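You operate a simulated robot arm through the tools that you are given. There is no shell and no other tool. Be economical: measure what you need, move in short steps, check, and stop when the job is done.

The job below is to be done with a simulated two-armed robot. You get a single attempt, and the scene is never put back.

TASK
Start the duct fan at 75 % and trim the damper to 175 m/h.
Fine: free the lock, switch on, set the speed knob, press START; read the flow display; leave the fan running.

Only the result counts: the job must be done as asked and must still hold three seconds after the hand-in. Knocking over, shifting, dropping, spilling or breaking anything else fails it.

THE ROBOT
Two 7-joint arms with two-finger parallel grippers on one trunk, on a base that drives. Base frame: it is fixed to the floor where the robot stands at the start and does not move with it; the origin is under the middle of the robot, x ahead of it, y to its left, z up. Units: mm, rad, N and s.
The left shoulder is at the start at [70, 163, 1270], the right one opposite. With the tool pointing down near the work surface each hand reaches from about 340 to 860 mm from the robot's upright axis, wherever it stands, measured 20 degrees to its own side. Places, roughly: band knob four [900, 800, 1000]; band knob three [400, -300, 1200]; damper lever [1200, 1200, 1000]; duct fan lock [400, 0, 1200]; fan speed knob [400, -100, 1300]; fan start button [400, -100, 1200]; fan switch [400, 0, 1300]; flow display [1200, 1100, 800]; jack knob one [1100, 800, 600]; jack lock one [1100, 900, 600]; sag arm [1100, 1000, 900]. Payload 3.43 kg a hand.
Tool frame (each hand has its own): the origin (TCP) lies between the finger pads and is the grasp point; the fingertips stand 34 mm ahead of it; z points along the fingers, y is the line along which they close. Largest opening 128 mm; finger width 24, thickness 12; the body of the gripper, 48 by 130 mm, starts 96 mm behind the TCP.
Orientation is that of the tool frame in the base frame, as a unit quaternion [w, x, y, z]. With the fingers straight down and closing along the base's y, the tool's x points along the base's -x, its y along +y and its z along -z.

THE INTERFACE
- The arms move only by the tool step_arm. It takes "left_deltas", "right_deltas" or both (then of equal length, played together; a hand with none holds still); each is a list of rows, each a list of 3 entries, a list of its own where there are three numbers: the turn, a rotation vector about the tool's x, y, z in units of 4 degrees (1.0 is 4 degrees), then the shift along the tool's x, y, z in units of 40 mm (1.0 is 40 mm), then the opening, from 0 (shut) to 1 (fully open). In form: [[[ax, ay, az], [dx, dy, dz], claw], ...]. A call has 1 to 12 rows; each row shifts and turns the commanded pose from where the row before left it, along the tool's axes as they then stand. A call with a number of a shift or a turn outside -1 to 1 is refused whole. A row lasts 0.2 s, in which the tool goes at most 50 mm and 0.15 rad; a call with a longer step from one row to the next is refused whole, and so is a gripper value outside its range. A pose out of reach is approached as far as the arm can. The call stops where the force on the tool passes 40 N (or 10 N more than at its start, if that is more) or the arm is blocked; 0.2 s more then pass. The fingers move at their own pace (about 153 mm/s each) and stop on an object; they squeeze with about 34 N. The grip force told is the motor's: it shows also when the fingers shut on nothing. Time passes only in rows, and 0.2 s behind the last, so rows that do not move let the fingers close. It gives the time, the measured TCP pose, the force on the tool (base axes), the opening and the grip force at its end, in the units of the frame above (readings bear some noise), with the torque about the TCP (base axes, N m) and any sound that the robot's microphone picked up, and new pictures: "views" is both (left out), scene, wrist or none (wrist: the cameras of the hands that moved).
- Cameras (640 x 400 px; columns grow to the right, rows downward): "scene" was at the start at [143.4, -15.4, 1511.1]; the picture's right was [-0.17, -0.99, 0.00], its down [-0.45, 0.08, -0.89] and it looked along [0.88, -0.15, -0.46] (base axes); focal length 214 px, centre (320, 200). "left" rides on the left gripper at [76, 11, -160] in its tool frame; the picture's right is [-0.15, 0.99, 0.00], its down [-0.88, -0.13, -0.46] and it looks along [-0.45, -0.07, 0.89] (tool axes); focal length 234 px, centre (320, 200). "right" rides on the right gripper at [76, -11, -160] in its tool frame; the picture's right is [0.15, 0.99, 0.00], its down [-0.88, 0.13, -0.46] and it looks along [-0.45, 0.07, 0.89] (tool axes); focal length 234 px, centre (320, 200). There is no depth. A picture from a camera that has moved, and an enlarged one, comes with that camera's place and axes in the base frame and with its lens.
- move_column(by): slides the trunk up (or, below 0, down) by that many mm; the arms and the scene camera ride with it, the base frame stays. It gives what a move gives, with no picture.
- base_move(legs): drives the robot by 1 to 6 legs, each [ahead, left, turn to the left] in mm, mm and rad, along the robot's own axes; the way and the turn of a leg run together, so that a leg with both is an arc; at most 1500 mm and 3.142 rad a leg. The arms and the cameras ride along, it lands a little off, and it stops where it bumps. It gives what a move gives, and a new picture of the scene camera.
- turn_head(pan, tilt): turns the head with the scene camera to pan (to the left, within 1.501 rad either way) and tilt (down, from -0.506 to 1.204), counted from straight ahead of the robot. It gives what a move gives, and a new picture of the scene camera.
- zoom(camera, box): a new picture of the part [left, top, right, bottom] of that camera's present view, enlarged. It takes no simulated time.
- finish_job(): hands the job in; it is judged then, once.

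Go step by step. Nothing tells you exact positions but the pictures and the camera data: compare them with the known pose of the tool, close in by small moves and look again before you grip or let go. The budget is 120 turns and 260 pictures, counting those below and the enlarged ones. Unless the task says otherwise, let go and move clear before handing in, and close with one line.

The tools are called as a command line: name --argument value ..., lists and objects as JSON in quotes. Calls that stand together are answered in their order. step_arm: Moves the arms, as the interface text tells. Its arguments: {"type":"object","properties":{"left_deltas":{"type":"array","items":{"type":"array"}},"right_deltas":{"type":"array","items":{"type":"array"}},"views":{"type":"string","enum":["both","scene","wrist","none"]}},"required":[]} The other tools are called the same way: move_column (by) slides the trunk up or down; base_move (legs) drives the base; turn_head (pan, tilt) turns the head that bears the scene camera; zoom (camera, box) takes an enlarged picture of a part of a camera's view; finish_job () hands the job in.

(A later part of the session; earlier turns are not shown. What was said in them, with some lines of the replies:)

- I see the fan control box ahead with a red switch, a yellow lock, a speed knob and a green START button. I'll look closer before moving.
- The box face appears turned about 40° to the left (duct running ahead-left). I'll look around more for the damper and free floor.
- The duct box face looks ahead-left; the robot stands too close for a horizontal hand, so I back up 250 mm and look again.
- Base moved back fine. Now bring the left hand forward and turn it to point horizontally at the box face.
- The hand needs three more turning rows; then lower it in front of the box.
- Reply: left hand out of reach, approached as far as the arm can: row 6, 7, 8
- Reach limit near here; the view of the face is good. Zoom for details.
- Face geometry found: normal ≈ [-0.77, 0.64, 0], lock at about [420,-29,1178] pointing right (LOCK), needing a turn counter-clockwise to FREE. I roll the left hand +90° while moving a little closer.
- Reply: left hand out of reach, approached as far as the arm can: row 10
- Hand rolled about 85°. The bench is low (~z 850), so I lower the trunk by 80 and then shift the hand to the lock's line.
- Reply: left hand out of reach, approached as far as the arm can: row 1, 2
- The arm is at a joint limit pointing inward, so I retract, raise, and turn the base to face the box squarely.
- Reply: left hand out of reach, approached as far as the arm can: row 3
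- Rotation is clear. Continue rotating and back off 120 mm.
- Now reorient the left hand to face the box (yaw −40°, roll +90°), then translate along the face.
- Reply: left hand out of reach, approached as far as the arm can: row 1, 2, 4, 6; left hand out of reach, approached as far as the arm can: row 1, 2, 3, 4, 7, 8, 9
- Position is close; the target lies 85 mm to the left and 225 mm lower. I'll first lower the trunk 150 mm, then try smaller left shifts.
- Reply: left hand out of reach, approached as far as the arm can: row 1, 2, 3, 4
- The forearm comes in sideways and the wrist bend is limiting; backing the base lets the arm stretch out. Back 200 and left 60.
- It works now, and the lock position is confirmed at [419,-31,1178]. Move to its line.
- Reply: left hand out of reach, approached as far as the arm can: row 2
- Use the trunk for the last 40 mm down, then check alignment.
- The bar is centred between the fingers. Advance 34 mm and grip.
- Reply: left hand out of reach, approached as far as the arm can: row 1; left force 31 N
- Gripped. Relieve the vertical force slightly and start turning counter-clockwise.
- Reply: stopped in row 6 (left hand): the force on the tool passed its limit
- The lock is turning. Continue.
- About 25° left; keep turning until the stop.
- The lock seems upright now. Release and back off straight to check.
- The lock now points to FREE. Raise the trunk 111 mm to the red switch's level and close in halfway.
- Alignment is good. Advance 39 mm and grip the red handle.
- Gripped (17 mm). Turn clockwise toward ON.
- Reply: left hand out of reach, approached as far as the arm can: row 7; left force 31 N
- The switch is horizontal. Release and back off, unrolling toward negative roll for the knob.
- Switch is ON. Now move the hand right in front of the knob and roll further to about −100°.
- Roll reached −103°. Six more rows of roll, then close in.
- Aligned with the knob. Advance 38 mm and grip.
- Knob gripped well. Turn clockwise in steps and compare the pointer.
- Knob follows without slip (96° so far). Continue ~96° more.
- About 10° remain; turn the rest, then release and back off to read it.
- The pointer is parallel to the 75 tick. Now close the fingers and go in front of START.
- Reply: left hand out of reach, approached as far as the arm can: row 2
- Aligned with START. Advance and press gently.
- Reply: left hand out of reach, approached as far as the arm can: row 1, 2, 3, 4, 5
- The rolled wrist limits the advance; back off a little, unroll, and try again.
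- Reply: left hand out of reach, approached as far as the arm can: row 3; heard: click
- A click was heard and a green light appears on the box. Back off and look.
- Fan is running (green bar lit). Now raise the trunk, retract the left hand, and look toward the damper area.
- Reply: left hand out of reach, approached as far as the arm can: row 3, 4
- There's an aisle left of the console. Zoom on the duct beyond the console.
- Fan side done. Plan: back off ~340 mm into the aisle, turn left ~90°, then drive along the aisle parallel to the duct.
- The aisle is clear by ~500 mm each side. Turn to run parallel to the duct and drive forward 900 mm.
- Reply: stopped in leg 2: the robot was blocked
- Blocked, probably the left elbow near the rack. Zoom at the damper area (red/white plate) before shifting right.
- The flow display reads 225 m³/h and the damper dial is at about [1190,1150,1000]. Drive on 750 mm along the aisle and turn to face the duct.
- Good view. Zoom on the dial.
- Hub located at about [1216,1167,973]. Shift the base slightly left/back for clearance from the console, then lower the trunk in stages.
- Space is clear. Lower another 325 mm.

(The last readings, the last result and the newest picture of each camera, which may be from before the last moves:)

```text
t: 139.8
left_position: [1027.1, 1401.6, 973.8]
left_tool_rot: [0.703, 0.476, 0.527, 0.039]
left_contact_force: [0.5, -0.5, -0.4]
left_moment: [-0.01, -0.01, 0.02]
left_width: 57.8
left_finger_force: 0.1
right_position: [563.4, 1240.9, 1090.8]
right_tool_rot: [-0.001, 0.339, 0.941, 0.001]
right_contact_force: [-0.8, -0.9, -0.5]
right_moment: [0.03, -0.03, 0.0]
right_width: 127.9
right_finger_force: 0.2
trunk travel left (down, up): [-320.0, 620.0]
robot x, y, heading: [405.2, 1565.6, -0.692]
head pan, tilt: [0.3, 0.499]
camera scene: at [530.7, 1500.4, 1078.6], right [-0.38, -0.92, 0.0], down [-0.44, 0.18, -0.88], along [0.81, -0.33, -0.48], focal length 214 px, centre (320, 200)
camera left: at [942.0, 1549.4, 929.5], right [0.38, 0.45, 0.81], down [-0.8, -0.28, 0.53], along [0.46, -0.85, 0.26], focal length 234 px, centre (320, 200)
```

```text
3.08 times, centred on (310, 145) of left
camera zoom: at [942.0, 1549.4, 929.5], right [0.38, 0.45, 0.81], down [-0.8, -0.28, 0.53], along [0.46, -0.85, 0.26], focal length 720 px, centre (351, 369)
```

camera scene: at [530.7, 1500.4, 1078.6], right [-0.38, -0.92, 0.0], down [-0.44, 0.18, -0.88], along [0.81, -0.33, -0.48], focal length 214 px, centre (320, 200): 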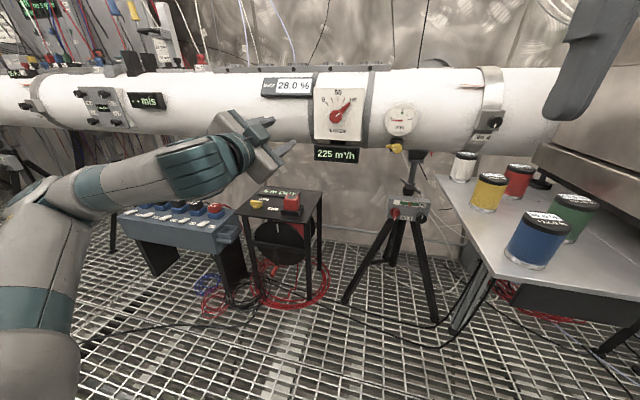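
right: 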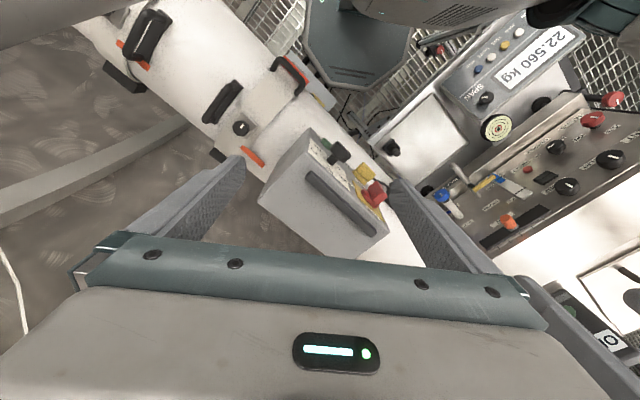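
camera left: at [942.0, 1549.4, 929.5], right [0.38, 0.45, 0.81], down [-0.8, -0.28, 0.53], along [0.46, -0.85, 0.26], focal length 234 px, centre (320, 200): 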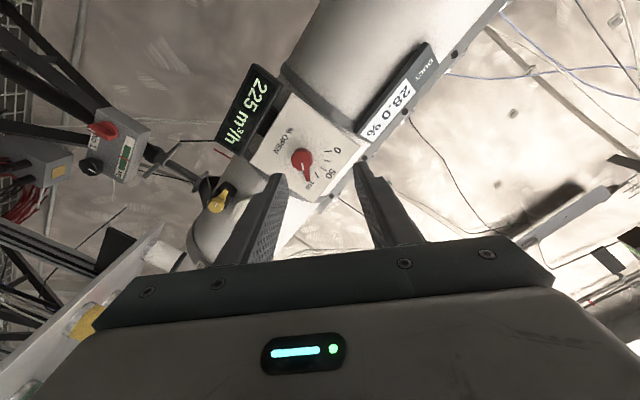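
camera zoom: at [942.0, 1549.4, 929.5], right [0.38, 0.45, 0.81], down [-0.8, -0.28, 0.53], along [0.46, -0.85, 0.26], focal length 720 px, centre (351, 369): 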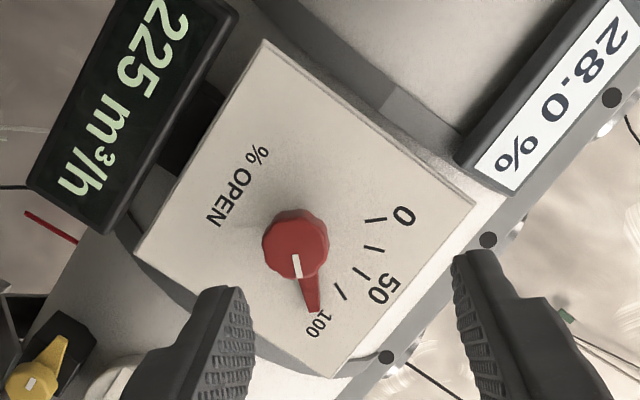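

Hub face at about [1196,1173,980], plate vertical, facing the hand. Move in front of it.

step_arm --left_deltas '[[[0, 0, 0], [-0.46, -0.39, 0.6], 0.45], [[0, 0, 0], [-0.46, -0.39, 0.9], 0.45], [[0, 0, 0], [-0.46, -0.38, 0.9], 0.45], [[0, 0, 0], [0, 0, 0.9], 0.45], [[0, 0, 0], [0, 0, 0.8], 0.45]]'

zoom --camera "left" --box '[220, 80, 400, 210]'

zoom --camera "scene" --box '[270, 70, 400, 170]'

```text
t: 141.1
left_position: [1109.7, 1243.1, 977.1]
left_tool_rot: [0.703, 0.476, 0.527, 0.04]
left_contact_force: [0.3, -0.2, 0.4]
left_moment: [0.0, 0.03, 0.02]
left_width: 57.5
left_finger_force: 0.0
right_position: [563.1, 1242.0, 1088.1]
right_tool_rot: [-0.002, 0.339, 0.941, 0.001]
right_contact_force: [-0.6, -0.3, -0.4]
right_moment: [-0.01, -0.01, -0.02]
right_width: 128.1
right_finger_force: 0.1
trunk travel left (down, up): [-320.0, 620.0]
robot x, y, heading: [401.8, 1566.8, -0.694]
head pan, tilt: [0.3, 0.499]
camera scene: at [530.8, 1499.9, 1078.5], right [-0.38, -0.92, 0.0], down [-0.44, 0.18, -0.88], along [0.81, -0.33, -0.48], focal length 214 px, centre (320, 200)
camera left: at [1024.4, 1389.9, 932.2], right [0.38, 0.45, 0.81], down [-0.8, -0.27, 0.53], along [0.46, -0.85, 0.26], focal length 234 px, centre (320, 200)
```

scene: 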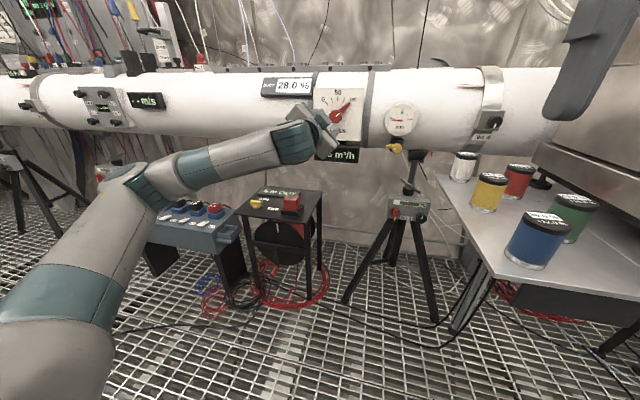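
left: 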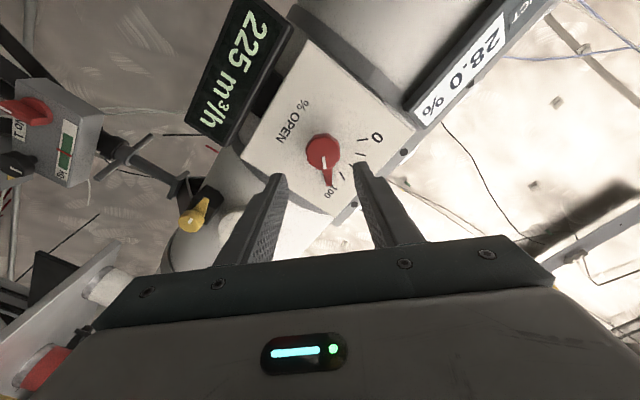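

```text
3.08 times, centred on (310, 145) of left
camera zoom: at [1024.4, 1389.9, 932.2], right [0.38, 0.45, 0.81], down [-0.8, -0.27, 0.53], along [0.46, -0.85, 0.26], focal length 720 px, centre (351, 369)
```

zoom: 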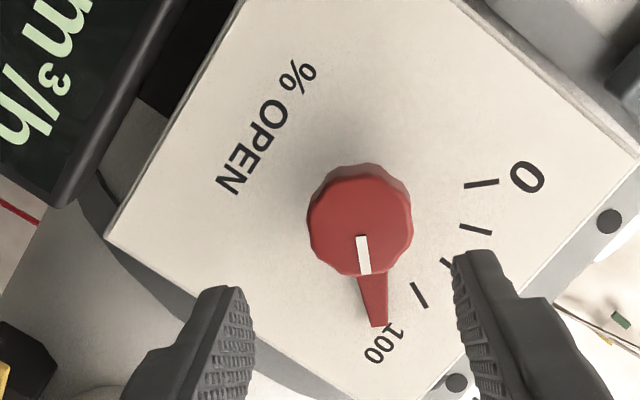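

```text
4.00 times, centred on (335, 120) of scene
camera zoom: at [530.8, 1499.9, 1078.5], right [-0.38, -0.92, 0.0], down [-0.44, 0.18, -0.88], along [0.81, -0.33, -0.48], focal length 858 px, centre (260, 520)
```

zoom: 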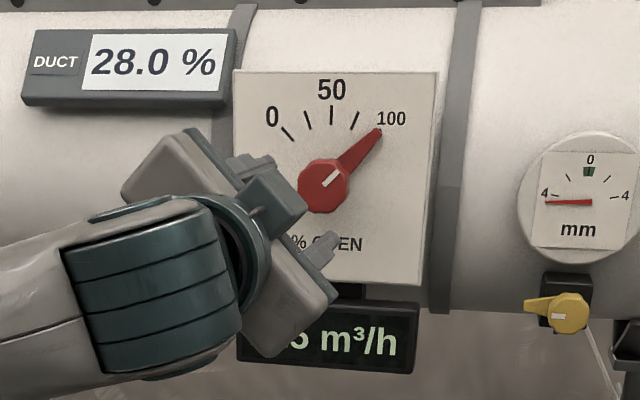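

Well aligned. Advance 100 mm and grip the damper hub.

step_arm --left_deltas '[[[0, 0, 0], [0, 0, 0.8], 0.45], [[0, 0, 0], [0, 0, 0.8], 0.45], [[0, 0, 0], [0, 0, 0.6], 0.45], [[0, 0, 0], [0, 0, 0.25], 0.45], [[0, 0, 0], [0, 0, 0], 0], [[0, 0, 0], [0, 0, 0], 0]]'

zoom --camera "scene" --box '[270, 70, 400, 170]'

```text
t: 142.4
left_position: [1185.0, 1181.2, 978.9]
left_tool_rot: [0.704, 0.475, 0.526, 0.04]
left_contact_force: [6.7, -0.6, 8.5]
left_moment: [-0.41, -0.51, 0.75]
left_width: 44.2
left_finger_force: 45.0
right_position: [562.7, 1241.5, 1089.0]
right_tool_rot: [-0.001, 0.339, 0.941, 0.0]
right_contact_force: [0.0, -0.3, -0.3]
right_moment: [-0.02, 0.01, 0.0]
right_width: 128.3
right_finger_force: 0.1
trunk travel left (down, up): [-320.0, 620.0]
robot x, y, heading: [404.7, 1565.6, -0.692]
head pan, tilt: [0.3, 0.499]
camera scene: at [530.7, 1500.9, 1078.8], right [-0.38, -0.92, 0.0], down [-0.44, 0.18, -0.88], along [0.81, -0.33, -0.48], focal length 214 px, centre (320, 200)
camera left: at [1100.3, 1330.2, 933.9], right [0.37, 0.46, 0.81], down [-0.8, -0.27, 0.53], along [0.46, -0.85, 0.26], focal length 234 px, centre (320, 200)
```

scene: 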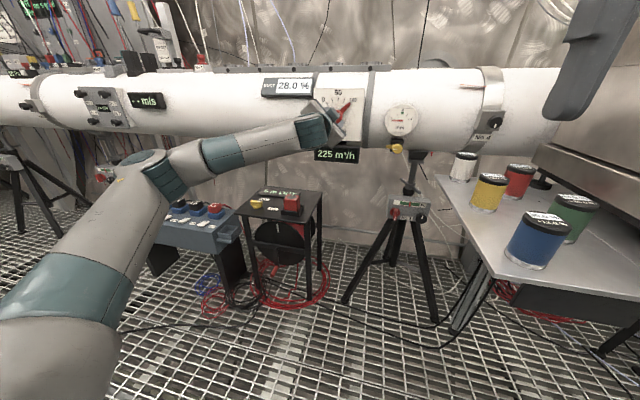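
left: 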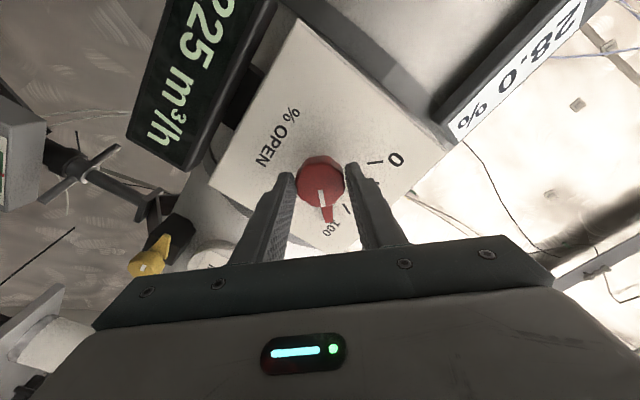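

```text
4.00 times, centred on (335, 120) of scene
camera zoom: at [530.7, 1500.9, 1078.8], right [-0.38, -0.92, 0.0], down [-0.44, 0.18, -0.88], along [0.81, -0.33, -0.48], focal length 858 px, centre (260, 520)
```

zoom: 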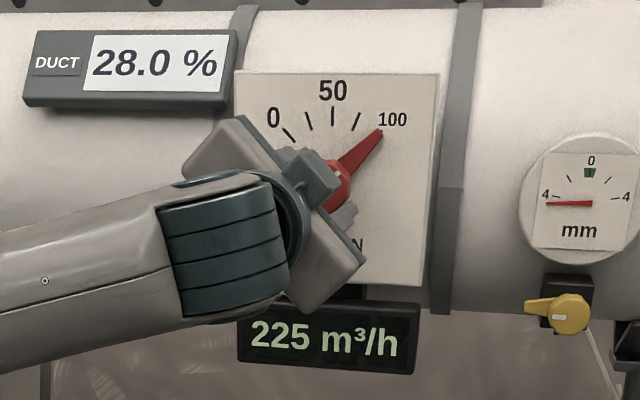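

Gripped, and the display stays visible. Turn counter-clockwise 12°.

step_arm --left_deltas '[[[0, 0, -1], [0, 0, 0], 0], [[0, 0, -1], [0, 0, 0], 0], [[0, 0, -1], [0, 0, 0], 0], [[0, 0, 0], [0, 0, 0], 0], [[0, 0, 0], [0, 0, 0], 0], [[0, 0, 0], [0, 0, 0], 0]]' --views "none"

zoom --camera "scene" --box '[270, 70, 400, 170]'

```text
t: 143.8
left_position: [1187.3, 1182.2, 979.9]
left_tool_rot: [0.705, 0.417, 0.573, -0.034]
left_contact_force: [19.0, -3.0, 20.7]
left_moment: [-0.43, -0.48, 0.86]
left_width: 44.0
left_finger_force: 45.1
right_position: [562.8, 1242.3, 1089.7]
right_tool_rot: [-0.002, 0.339, 0.941, 0.0]
right_contact_force: [-1.0, 0.0, -0.6]
right_moment: [0.01, 0.03, 0.0]
right_width: 128.1
right_finger_force: 0.0
trunk travel left (down, up): [-320.0, 620.0]
robot x, y, heading: [405.4, 1566.8, -0.692]
head pan, tilt: [0.3, 0.499]
```

```text
4.00 times, centred on (335, 120) of scene
camera zoom: at [530.7, 1501.2, 1078.8], right [-0.38, -0.92, 0.0], down [-0.44, 0.18, -0.88], along [0.81, -0.33, -0.48], focal length 858 px, centre (260, 520)
```

zoom: 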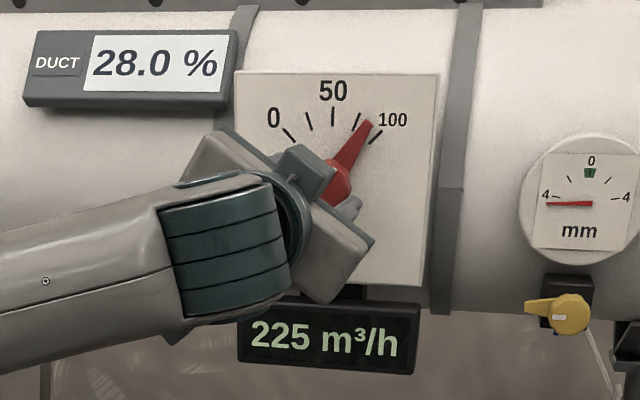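

The pointer moved to ~87 % but the display still says 225; wait a little for it to settle.

step_arm --left_deltas '[[[0, 0, 0], [0, 0, 0], 0], [[0, 0, 0], [0, 0, 0], 0], [[0, 0, 0], [0, 0, 0], 0], [[0, 0, 0], [0, 0, 0], 0], [[0, 0, 0], [0, 0, 0], 0], [[0, 0, 0], [0, 0, 0], 0], [[0, 0, 0], [0, 0, 0], 0], [[0, 0, 0], [0, 0, 0], 0], [[0, 0, 0], [0, 0, 0], 0], [[0, 0, 0], [0, 0, 0], 0]]' --views "none"

zoom --camera "scene" --box '[270, 70, 400, 170]'

```text
t: 146.1
left_position: [1186.2, 1182.4, 979.5]
left_tool_rot: [0.705, 0.417, 0.573, -0.033]
left_contact_force: [24.8, -2.6, 25.4]
left_moment: [-0.65, -0.74, 0.94]
left_width: 44.1
left_finger_force: 44.8
right_position: [563.8, 1242.5, 1088.7]
right_tool_rot: [-0.002, 0.339, 0.941, -0.001]
right_contact_force: [-0.1, -0.7, -1.1]
right_moment: [0.02, -0.03, -0.01]
right_width: 127.8
right_finger_force: 0.0
trunk travel left (down, up): [-320.0, 620.0]
robot x, y, heading: [401.5, 1565.6, -0.69]
head pan, tilt: [0.3, 0.499]
```

```text
4.00 times, centred on (335, 120) of scene
camera zoom: at [530.8, 1501.5, 1078.7], right [-0.38, -0.92, 0.0], down [-0.44, 0.18, -0.88], along [0.81, -0.33, -0.48], focal length 858 px, centre (260, 520)
```

zoom: 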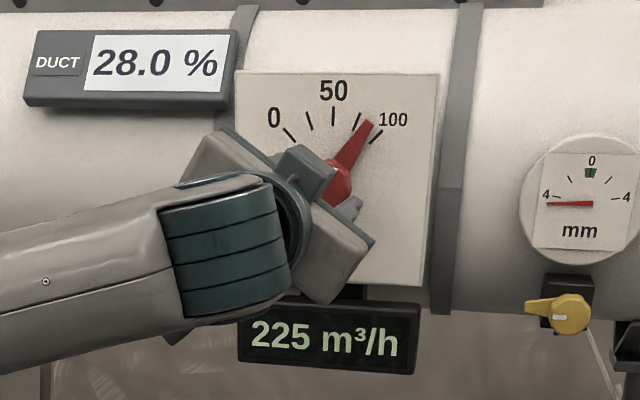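

Still 225. Relieve the side force a bit and turn further in 4° steps.

step_arm --left_deltas '[[[0, 0, 0], [-0.03, 0.066, 0], 0], [[0, 0, -1], [0, 0, 0], 0], [[0, 0, -1], [0, 0, 0], 0], [[0, 0, 0], [0, 0, 0], 0], [[0, 0, 0], [0, 0, 0], 0], [[0, 0, 0], [0, 0, 0], 0]]' --views "none"

zoom --camera "scene" --box '[270, 70, 400, 170]'

```text
t: 147.4
left_position: [1186.0, 1182.4, 977.9]
left_tool_rot: [0.698, 0.38, 0.601, -0.085]
left_contact_force: [1.2, 7.6, 2.8]
left_moment: [-0.49, -0.63, 0.53]
left_width: 44.6
left_finger_force: 44.6
right_position: [562.5, 1242.5, 1090.0]
right_tool_rot: [-0.001, 0.339, 0.941, 0.0]
right_contact_force: [-0.8, 0.2, 0.1]
right_moment: [0.01, -0.01, 0.02]
right_width: 128.0
right_finger_force: 0.1
trunk travel left (down, up): [-320.0, 620.0]
robot x, y, heading: [407.6, 1569.6, -0.69]
head pan, tilt: [0.3, 0.499]
```

```text
4.00 times, centred on (335, 120) of scene
camera zoom: at [530.4, 1501.5, 1078.6], right [-0.38, -0.92, 0.0], down [-0.44, 0.18, -0.88], along [0.81, -0.33, -0.48], focal length 858 px, centre (260, 520)
```

zoom: 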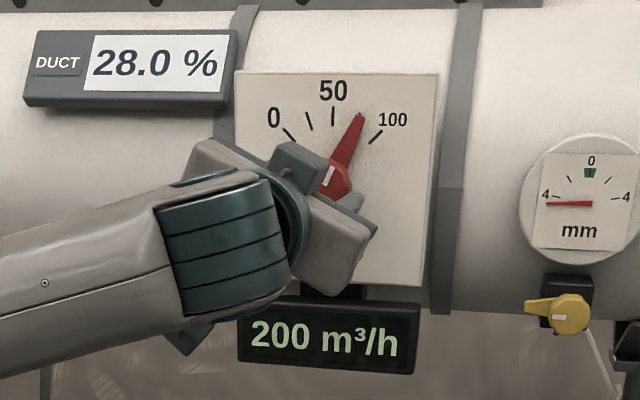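

Now 200 at ~77 %. Continue in small steps.

step_arm --left_deltas '[[[0, 0, -1], [0, 0, 0], 0], [[0, 0, 0], [0, 0, 0], 0], [[0, 0, 0], [0, 0, 0], 0], [[0, 0, 0], [0, 0, 0], 0], [[0, 0, 0], [0, 0, 0], 0], [[0, 0, 0], [0, 0, 0], 0]]' --views "none"

zoom --camera "scene" --box '[270, 70, 400, 170]'

step_arm --left_deltas '[[[0, 0, -1], [0, 0, 0], 0], [[0, 0, 0], [0, 0, 0], 0], [[0, 0, 0], [0, 0, 0], 0], [[0, 0, 0], [0, 0, 0], 0], [[0, 0, 0], [0, 0, 0], 0], [[0, 0, 0], [0, 0, 0], 0]]' --views "none"

zoom --camera "scene" --box '[270, 70, 400, 170]'

```text
t: 148.8
left_position: [1184.8, 1182.3, 978.5]
left_tool_rot: [0.695, 0.357, 0.614, -0.108]
left_contact_force: [-14.7, 14.5, -12.1]
left_moment: [0.18, 0.21, 0.77]
left_width: 44.3
left_finger_force: 44.9
right_position: [562.2, 1241.7, 1090.0]
right_tool_rot: [-0.001, 0.339, 0.941, 0.0]
right_contact_force: [-0.4, 0.2, -0.6]
right_moment: [0.02, 0.0, 0.0]
right_width: 128.1
right_finger_force: 0.0
trunk travel left (down, up): [-320.0, 620.0]
robot x, y, heading: [403.2, 1566.8, -0.689]
head pan, tilt: [0.3, 0.499]
```

```text
4.00 times, centred on (335, 120) of scene
camera zoom: at [530.3, 1501.5, 1078.6], right [-0.38, -0.92, 0.0], down [-0.44, 0.18, -0.88], along [0.81, -0.33, -0.48], focal length 858 px, centre (260, 520)
```

zoom: 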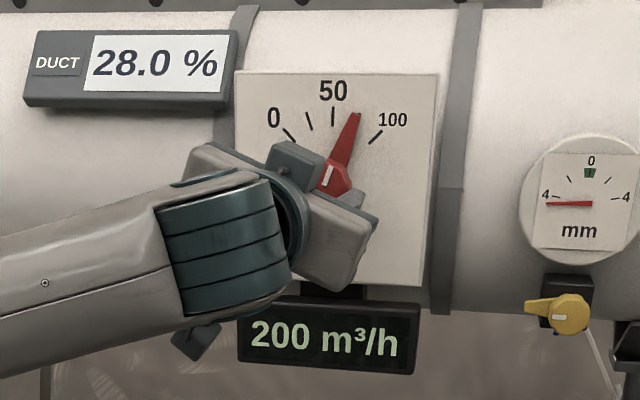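

```text
t: 150.2
left_position: [1184.1, 1182.3, 978.1]
left_tool_rot: [0.692, 0.335, 0.626, -0.132]
left_contact_force: [-23.4, 16.9, -22.5]
left_moment: [0.29, 0.36, 0.53]
left_width: 44.1
left_finger_force: 44.6
right_position: [562.7, 1241.9, 1090.3]
right_tool_rot: [0.0, 0.339, 0.941, 0.0]
right_contact_force: [0.6, 0.9, 0.0]
right_moment: [0.03, 0.03, -0.01]
right_width: 127.9
right_finger_force: 0.0
trunk travel left (down, up): [-320.0, 620.0]
robot x, y, heading: [403.0, 1563.9, -0.69]
head pan, tilt: [0.3, 0.499]
```

```text
4.00 times, centred on (335, 120) of scene
camera zoom: at [530.2, 1501.2, 1078.6], right [-0.38, -0.92, 0.0], down [-0.44, 0.18, -0.88], along [0.81, -0.33, -0.48], focal length 858 px, centre (260, 520)
```

zoom: 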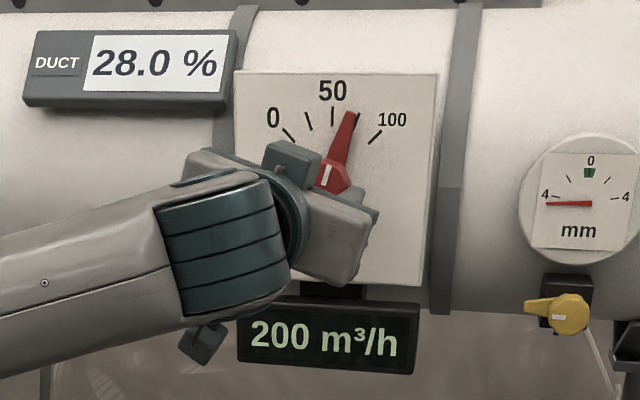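

Still 200; relieve forces slightly and continue.

step_arm --left_deltas '[[[0, 0, 0], [0.05, -0.015, -0.05], 0], [[0, 0, -1], [0, 0, 0], 0], [[0, 0, 0], [0, 0, 0], 0], [[0, 0, 0], [0, 0, 0], 0], [[0, 0, 0], [0, 0, 0], 0], [[0, 0, 0], [0, 0, 0], 0], [[0, 0, 0], [0, 0, 0], 0]]' --views "none"

zoom --camera "scene" --box '[270, 70, 400, 170]'

step_arm --left_deltas '[[[0, 0, -1], [0, 0, 0], 0], [[0, 0, 0], [0, 0, 0], 0], [[0, 0, 0], [0, 0, 0], 0], [[0, 0, 0], [0, 0, 0], 0], [[0, 0, 0], [0, 0, 0], 0], [[0, 0, 0], [0, 0, 0], 0]]' --views "none"

zoom --camera "scene" --box '[270, 70, 400, 170]'

```text
t: 151.8
left_position: [1184.6, 1180.8, 979.2]
left_tool_rot: [0.688, 0.312, 0.637, -0.156]
left_contact_force: [13.5, -13.7, 10.6]
left_moment: [-0.27, -0.37, 0.46]
left_width: 44.5
left_finger_force: 44.5
right_position: [564.7, 1240.8, 1089.2]
right_tool_rot: [-0.003, 0.34, 0.94, 0.001]
right_contact_force: [0.5, 0.3, 0.3]
right_moment: [-0.02, 0.0, 0.0]
right_width: 128.0
right_finger_force: 0.1
trunk travel left (down, up): [-320.0, 620.0]
robot x, y, heading: [405.5, 1569.2, -0.693]
head pan, tilt: [0.3, 0.499]
```

```text
4.00 times, centred on (335, 120) of scene
camera zoom: at [531.2, 1499.1, 1078.7], right [-0.38, -0.92, 0.0], down [-0.44, 0.18, -0.88], along [0.81, -0.33, -0.48], focal length 858 px, centre (260, 520)
```

zoom: 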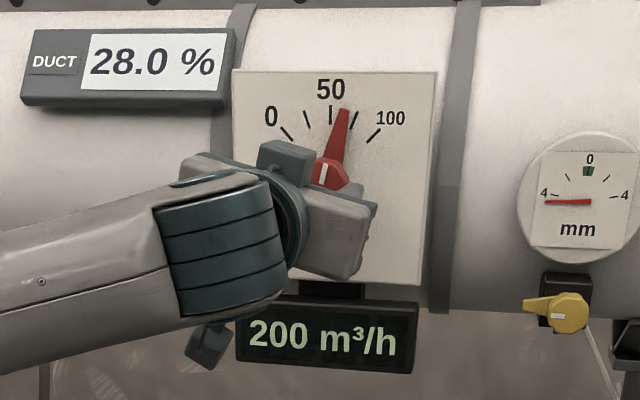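

```text
t: 153.2
left_position: [1184.2, 1181.7, 978.2]
left_tool_rot: [0.681, 0.291, 0.647, -0.18]
left_contact_force: [18.2, -16.4, 20.5]
left_moment: [-0.4, -0.49, 0.59]
left_width: 44.4
left_finger_force: 45.0
right_position: [563.6, 1240.8, 1089.2]
right_tool_rot: [-0.003, 0.339, 0.941, 0.001]
right_contact_force: [-0.7, 0.1, 1.1]
right_moment: [-0.03, 0.01, 0.03]
right_width: 128.2
right_finger_force: 0.0
trunk travel left (down, up): [-320.0, 620.0]
robot x, y, heading: [406.0, 1566.5, -0.693]
head pan, tilt: [0.3, 0.499]
```

```text
4.00 times, centred on (335, 120) of scene
camera zoom: at [530.7, 1499.5, 1078.6], right [-0.38, -0.92, 0.0], down [-0.44, 0.18, -0.88], along [0.81, -0.33, -0.48], focal length 858 px, centre (260, 520)
```

zoom: 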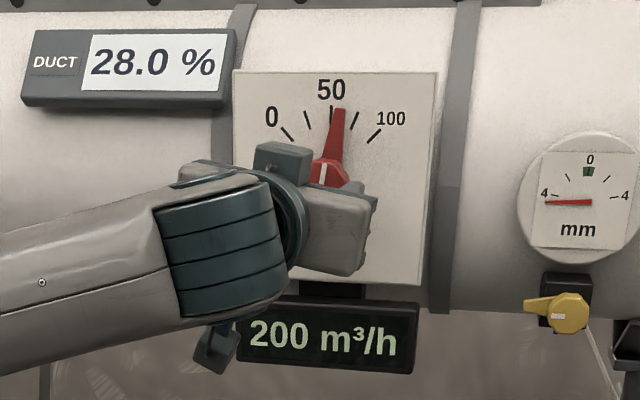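

step_arm --left_deltas '[[[0, 0, -1], [0.03, 0, 0], 0], [[0, 0, 0], [0, 0, 0], 0], [[0, 0, 0], [0, 0, 0], 0], [[0, 0, 0], [0, 0, 0], 0], [[0, 0, 0], [0, 0, 0], 0]]' --views "none"

zoom --camera "scene" --box '[300, 70, 400, 170]'

step_arm --left_deltas '[[[0, 0, -1], [0, 0, 0], 0], [[0, 0, 0], [0, 0, 0], 0], [[0, 0, 0], [0, 0, 0], 0], [[0, 0, 0], [0, 0, 0], 0], [[0, 0, 0], [0, 0, 0], 0]]' --views "none"

zoom --camera "scene" --box '[300, 70, 400, 170]'

```text
t: 154.4
left_position: [1183.9, 1182.8, 978.0]
left_tool_rot: [0.675, 0.269, 0.656, -0.203]
left_contact_force: [16.5, -14.7, 23.8]
left_moment: [-0.37, -0.51, 0.6]
left_width: 44.3
left_finger_force: 44.7
right_position: [563.7, 1240.8, 1090.3]
right_tool_rot: [-0.002, 0.339, 0.941, 0.001]
right_contact_force: [-0.4, -0.2, -0.1]
right_moment: [0.01, 0.0, -0.05]
right_width: 127.8
right_finger_force: 0.1
trunk travel left (down, up): [-320.0, 620.0]
robot x, y, heading: [407.7, 1570.0, -0.689]
head pan, tilt: [0.3, 0.499]
```

```text
4.00 times, centred on (350, 120) of scene
camera zoom: at [530.1, 1499.9, 1078.7], right [-0.38, -0.92, 0.0], down [-0.44, 0.18, -0.88], along [0.81, -0.33, -0.48], focal length 858 px, centre (200, 520)
```

zoom: 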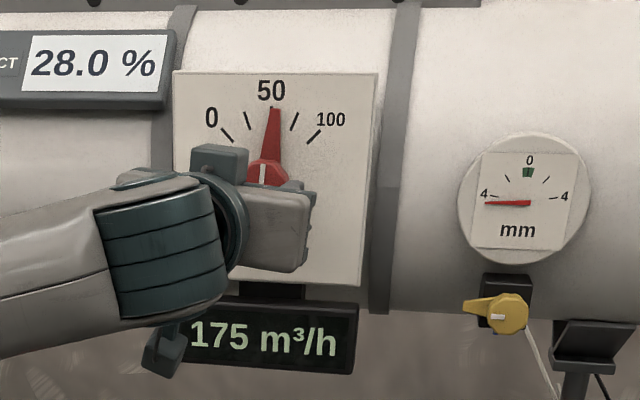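

```text
t: 155.7
left_position: [1184.1, 1182.3, 977.0]
left_tool_rot: [0.667, 0.245, 0.666, -0.226]
left_contact_force: [9.3, -11.5, 20.8]
left_moment: [-0.57, -0.74, 0.51]
left_width: 44.3
left_finger_force: 45.0
right_position: [561.4, 1241.0, 1090.0]
right_tool_rot: [-0.001, 0.339, 0.941, 0.0]
right_contact_force: [-0.2, -0.1, 0.0]
right_moment: [0.0, 0.0, 0.01]
right_width: 127.9
right_finger_force: 0.0
trunk travel left (down, up): [-320.0, 620.0]
robot x, y, heading: [405.0, 1563.5, -0.69]
head pan, tilt: [0.3, 0.499]
```

```text
4.00 times, centred on (350, 120) of scene
camera zoom: at [529.7, 1500.0, 1078.7], right [-0.38, -0.92, 0.0], down [-0.44, 0.18, -0.88], along [0.81, -0.33, -0.48], focal length 858 px, centre (200, 520)
```

zoom: 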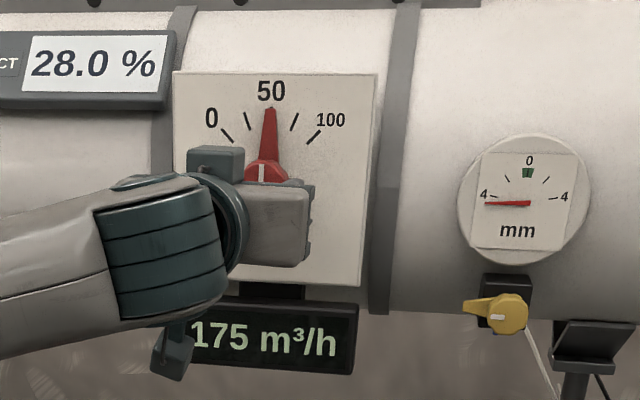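

Display reads 175. Find the far edge of the 175 band so I can centre.

step_arm --left_deltas '[[[0, 0, -1], [0, 0, 0], 0], [[0, 0, 0], [0, 0, 0], 0], [[0, 0, 0], [0, 0, 0], 0], [[0, 0, 0], [0, 0, 0], 0], [[0, 0, 0], [0, 0, 0], 0]]' --views "none"

zoom --camera "scene" --box '[300, 70, 400, 170]'

step_arm --left_deltas '[[[0, 0, -0.6], [0, 0, 0], 0], [[0, 0, 0], [0, 0, 0], 0], [[0, 0, 0], [0, 0, 0], 0], [[0, 0, 0], [0, 0, 0], 0], [[0, 0, 0], [0, 0, 0], 0]]' --views "none"

zoom --camera "scene" --box '[300, 70, 400, 170]'

```text
t: 156.8
left_position: [1184.7, 1182.4, 977.7]
left_tool_rot: [0.659, 0.221, 0.674, -0.25]
left_contact_force: [7.1, -11.3, 18.3]
left_moment: [-0.27, -0.37, 0.51]
left_width: 44.3
left_finger_force: 45.2
right_position: [562.2, 1239.7, 1090.0]
right_tool_rot: [-0.001, 0.338, 0.941, 0.0]
right_contact_force: [0.1, 0.4, -0.1]
right_moment: [-0.03, 0.0, 0.0]
right_width: 127.9
right_finger_force: 0.1
trunk travel left (down, up): [-320.0, 620.0]
robot x, y, heading: [405.2, 1565.0, -0.692]
head pan, tilt: [0.3, 0.499]
```

```text
4.00 times, centred on (350, 120) of scene
camera zoom: at [529.6, 1499.9, 1078.7], right [-0.38, -0.92, 0.0], down [-0.44, 0.18, -0.88], along [0.81, -0.33, -0.48], focal length 858 px, centre (200, 520)
```

zoom: 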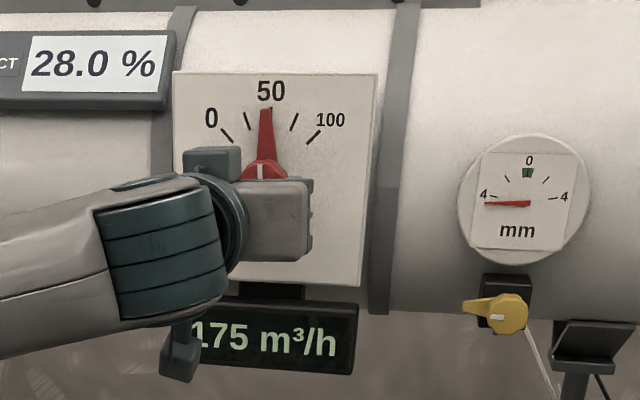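

```text
t: 158.1
left_position: [1183.5, 1182.6, 976.8]
left_tool_rot: [0.653, 0.207, 0.679, -0.264]
left_contact_force: [3.0, -8.7, 14.8]
left_moment: [-0.19, -0.26, 0.44]
left_width: 44.4
left_finger_force: 45.0
right_position: [561.3, 1240.9, 1089.6]
right_tool_rot: [-0.001, 0.339, 0.941, 0.001]
right_contact_force: [-0.1, -1.2, -0.2]
right_moment: [0.0, 0.01, -0.03]
right_width: 127.8
right_finger_force: 0.1
trunk travel left (down, up): [-320.0, 620.0]
robot x, y, heading: [405.0, 1564.2, -0.691]
head pan, tilt: [0.3, 0.499]
```

```text
4.00 times, centred on (350, 120) of scene
camera zoom: at [529.5, 1500.0, 1078.8], right [-0.38, -0.92, 0.0], down [-0.44, 0.18, -0.88], along [0.81, -0.33, -0.48], focal length 858 px, centre (200, 520)
```

zoom: 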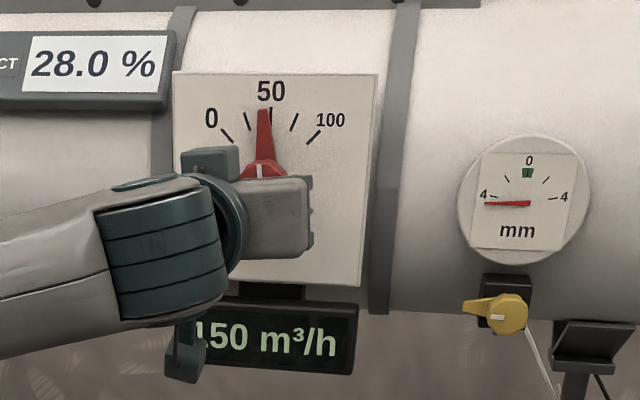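

150 appears at about −5° roll; the 175 band spans roughly −4° to +7.5°. Turn back ~7° to its middle, then release.

step_arm --left_deltas '[[[0, 0, 0.9], [0, 0, 0], 0], [[0, 0, 0.85], [0, 0, 0], 0], [[0, 0, 0], [0, 0, 0], 0], [[0, 0, 0], [0, 0, 0], 0], [[0, 0, 0], [0, 0, 0], 0]]' --views "none"

zoom --camera "scene" --box '[300, 70, 400, 170]'

```text
t: 159.2
left_position: [1183.4, 1183.3, 975.9]
left_tool_rot: [0.668, 0.249, 0.665, -0.223]
left_contact_force: [1.2, -7.2, 11.9]
left_moment: [-0.14, -0.16, 0.58]
left_width: 44.1
left_finger_force: 45.1
right_position: [562.8, 1240.7, 1090.8]
right_tool_rot: [-0.001, 0.339, 0.941, 0.001]
right_contact_force: [-0.3, 0.0, 0.4]
right_moment: [0.0, -0.02, 0.01]
right_width: 127.9
right_finger_force: 0.0
trunk travel left (down, up): [-320.0, 620.0]
robot x, y, heading: [406.9, 1564.6, -0.689]
head pan, tilt: [0.3, 0.499]
```

```text
4.00 times, centred on (350, 120) of scene
camera zoom: at [529.6, 1500.1, 1078.7], right [-0.38, -0.92, 0.0], down [-0.44, 0.18, -0.88], along [0.81, -0.33, -0.48], focal length 858 px, centre (200, 520)
```

zoom: 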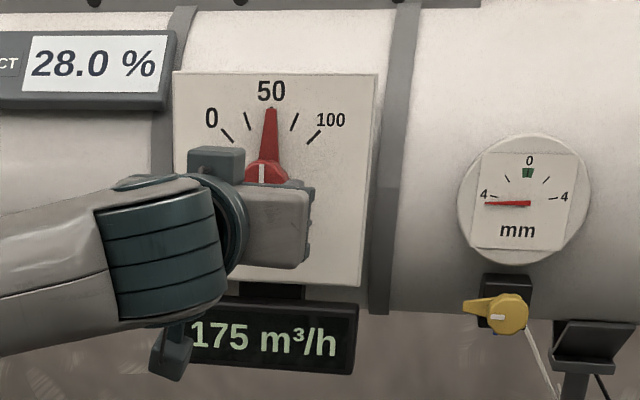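

Reads 175 again, mid-band. Release and back straight off.

step_arm --left_deltas '[[[0, 0, 0], [0, 0, 0], 0.5], [[0, 0, 0], [0, 0, 0], 0.5], [[0, 0, 0], [0, 0, -0.6], 0.5], [[0, 0, 0], [0, 0, -0.9], 0.5], [[0, 0, 0], [0, 0, -0.9], 0.5], [[0, 0, 0], [0, 0, -0.9], 0.5], [[0, 0, 0], [0, 0, -0.9], 0.5]]' --views "none"

zoom --camera "scene" --box '[270, 70, 400, 170]'

```text
t: 160.8
left_position: [1052.9, 1291.6, 978.4]
left_tool_rot: [0.668, 0.248, 0.665, -0.223]
left_contact_force: [0.0, -0.1, -0.4]
left_moment: [-0.03, -0.02, 0.05]
left_width: 63.9
left_finger_force: 0.1
right_position: [563.8, 1241.5, 1089.7]
right_tool_rot: [-0.002, 0.34, 0.941, 0.001]
right_contact_force: [-0.7, 0.3, 0.3]
right_moment: [0.02, -0.02, 0.02]
right_width: 128.1
right_finger_force: 0.1
trunk travel left (down, up): [-320.0, 620.0]
robot x, y, heading: [405.1, 1563.8, -0.688]
head pan, tilt: [0.3, 0.499]
```

```text
4.00 times, centred on (335, 120) of scene
camera zoom: at [530.4, 1500.6, 1078.7], right [-0.38, -0.92, 0.0], down [-0.44, 0.18, -0.88], along [0.81, -0.33, -0.48], focal length 858 px, centre (260, 520)
```

zoom: 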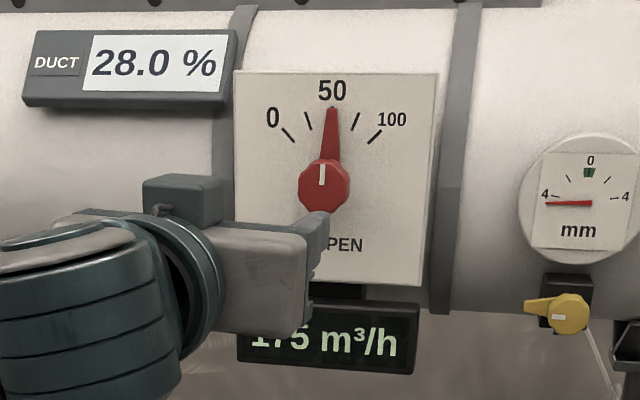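

The display still shows 175 after release. One last wait and confirmation.

step_arm --left_deltas '[[[0, 0, 0], [0, 0.6, -0.9], 0.5], [[0, 0, 0], [0, 0.6, -0.5], 0.5], [[0, 0, 0], [0, 0.6, 0], 0.5], [[0, 0, 0], [0, 0, 0], 0.5], [[0, 0, 0], [0, 0, 0], 0.5], [[0, 0, 0], [0, 0, 0], 0.5], [[0, 0, 0], [0, 0, 0], 0.5], [[0, 0, 0], [0, 0, 0], 0.5]]' --views "none"

zoom --camera "scene" --box '[270, 70, 400, 170]'

```text
t: 162.7
left_position: [1055.5, 1380.9, 980.0]
left_tool_rot: [0.668, 0.248, 0.665, -0.222]
left_contact_force: [0.5, -0.2, -0.2]
left_moment: [-0.02, 0.01, 0.02]
left_width: 63.8
left_finger_force: 0.0
right_position: [563.8, 1240.7, 1090.0]
right_tool_rot: [-0.002, 0.339, 0.941, 0.001]
right_contact_force: [-0.8, -1.0, -0.2]
right_moment: [0.02, 0.0, 0.0]
right_width: 128.2
right_finger_force: 0.1
trunk travel left (down, up): [-320.0, 620.0]
robot x, y, heading: [401.4, 1566.4, -0.692]
head pan, tilt: [0.3, 0.499]
```

```text
4.00 times, centred on (335, 120) of scene
camera zoom: at [530.7, 1500.4, 1078.6], right [-0.38, -0.92, 0.0], down [-0.44, 0.18, -0.88], along [0.81, -0.33, -0.48], focal length 858 px, centre (260, 520)
```

zoom: 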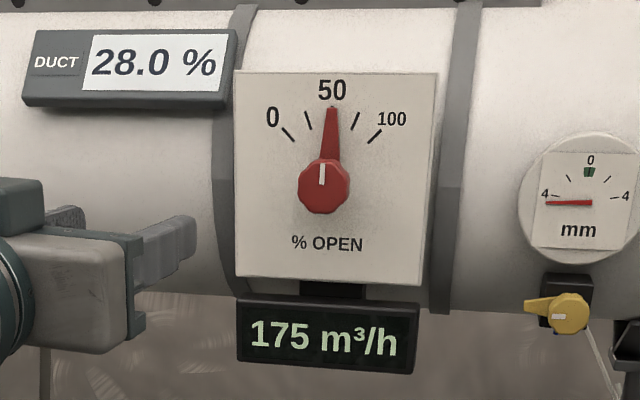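

The flow display holds at 175 m³/h with the hand clear, so I am handing the job in.

finish_job

```text
The job is handed in.
```

The fan was running with its speed knob at 75 % when I left it. I trimmed the damper until the flow display read a steady 175 m³/h, then let go, moved clear and handed in. The drive to the damper was blocked once, probably by the left elbow at the rack; I saw no sign that anything had shifted.
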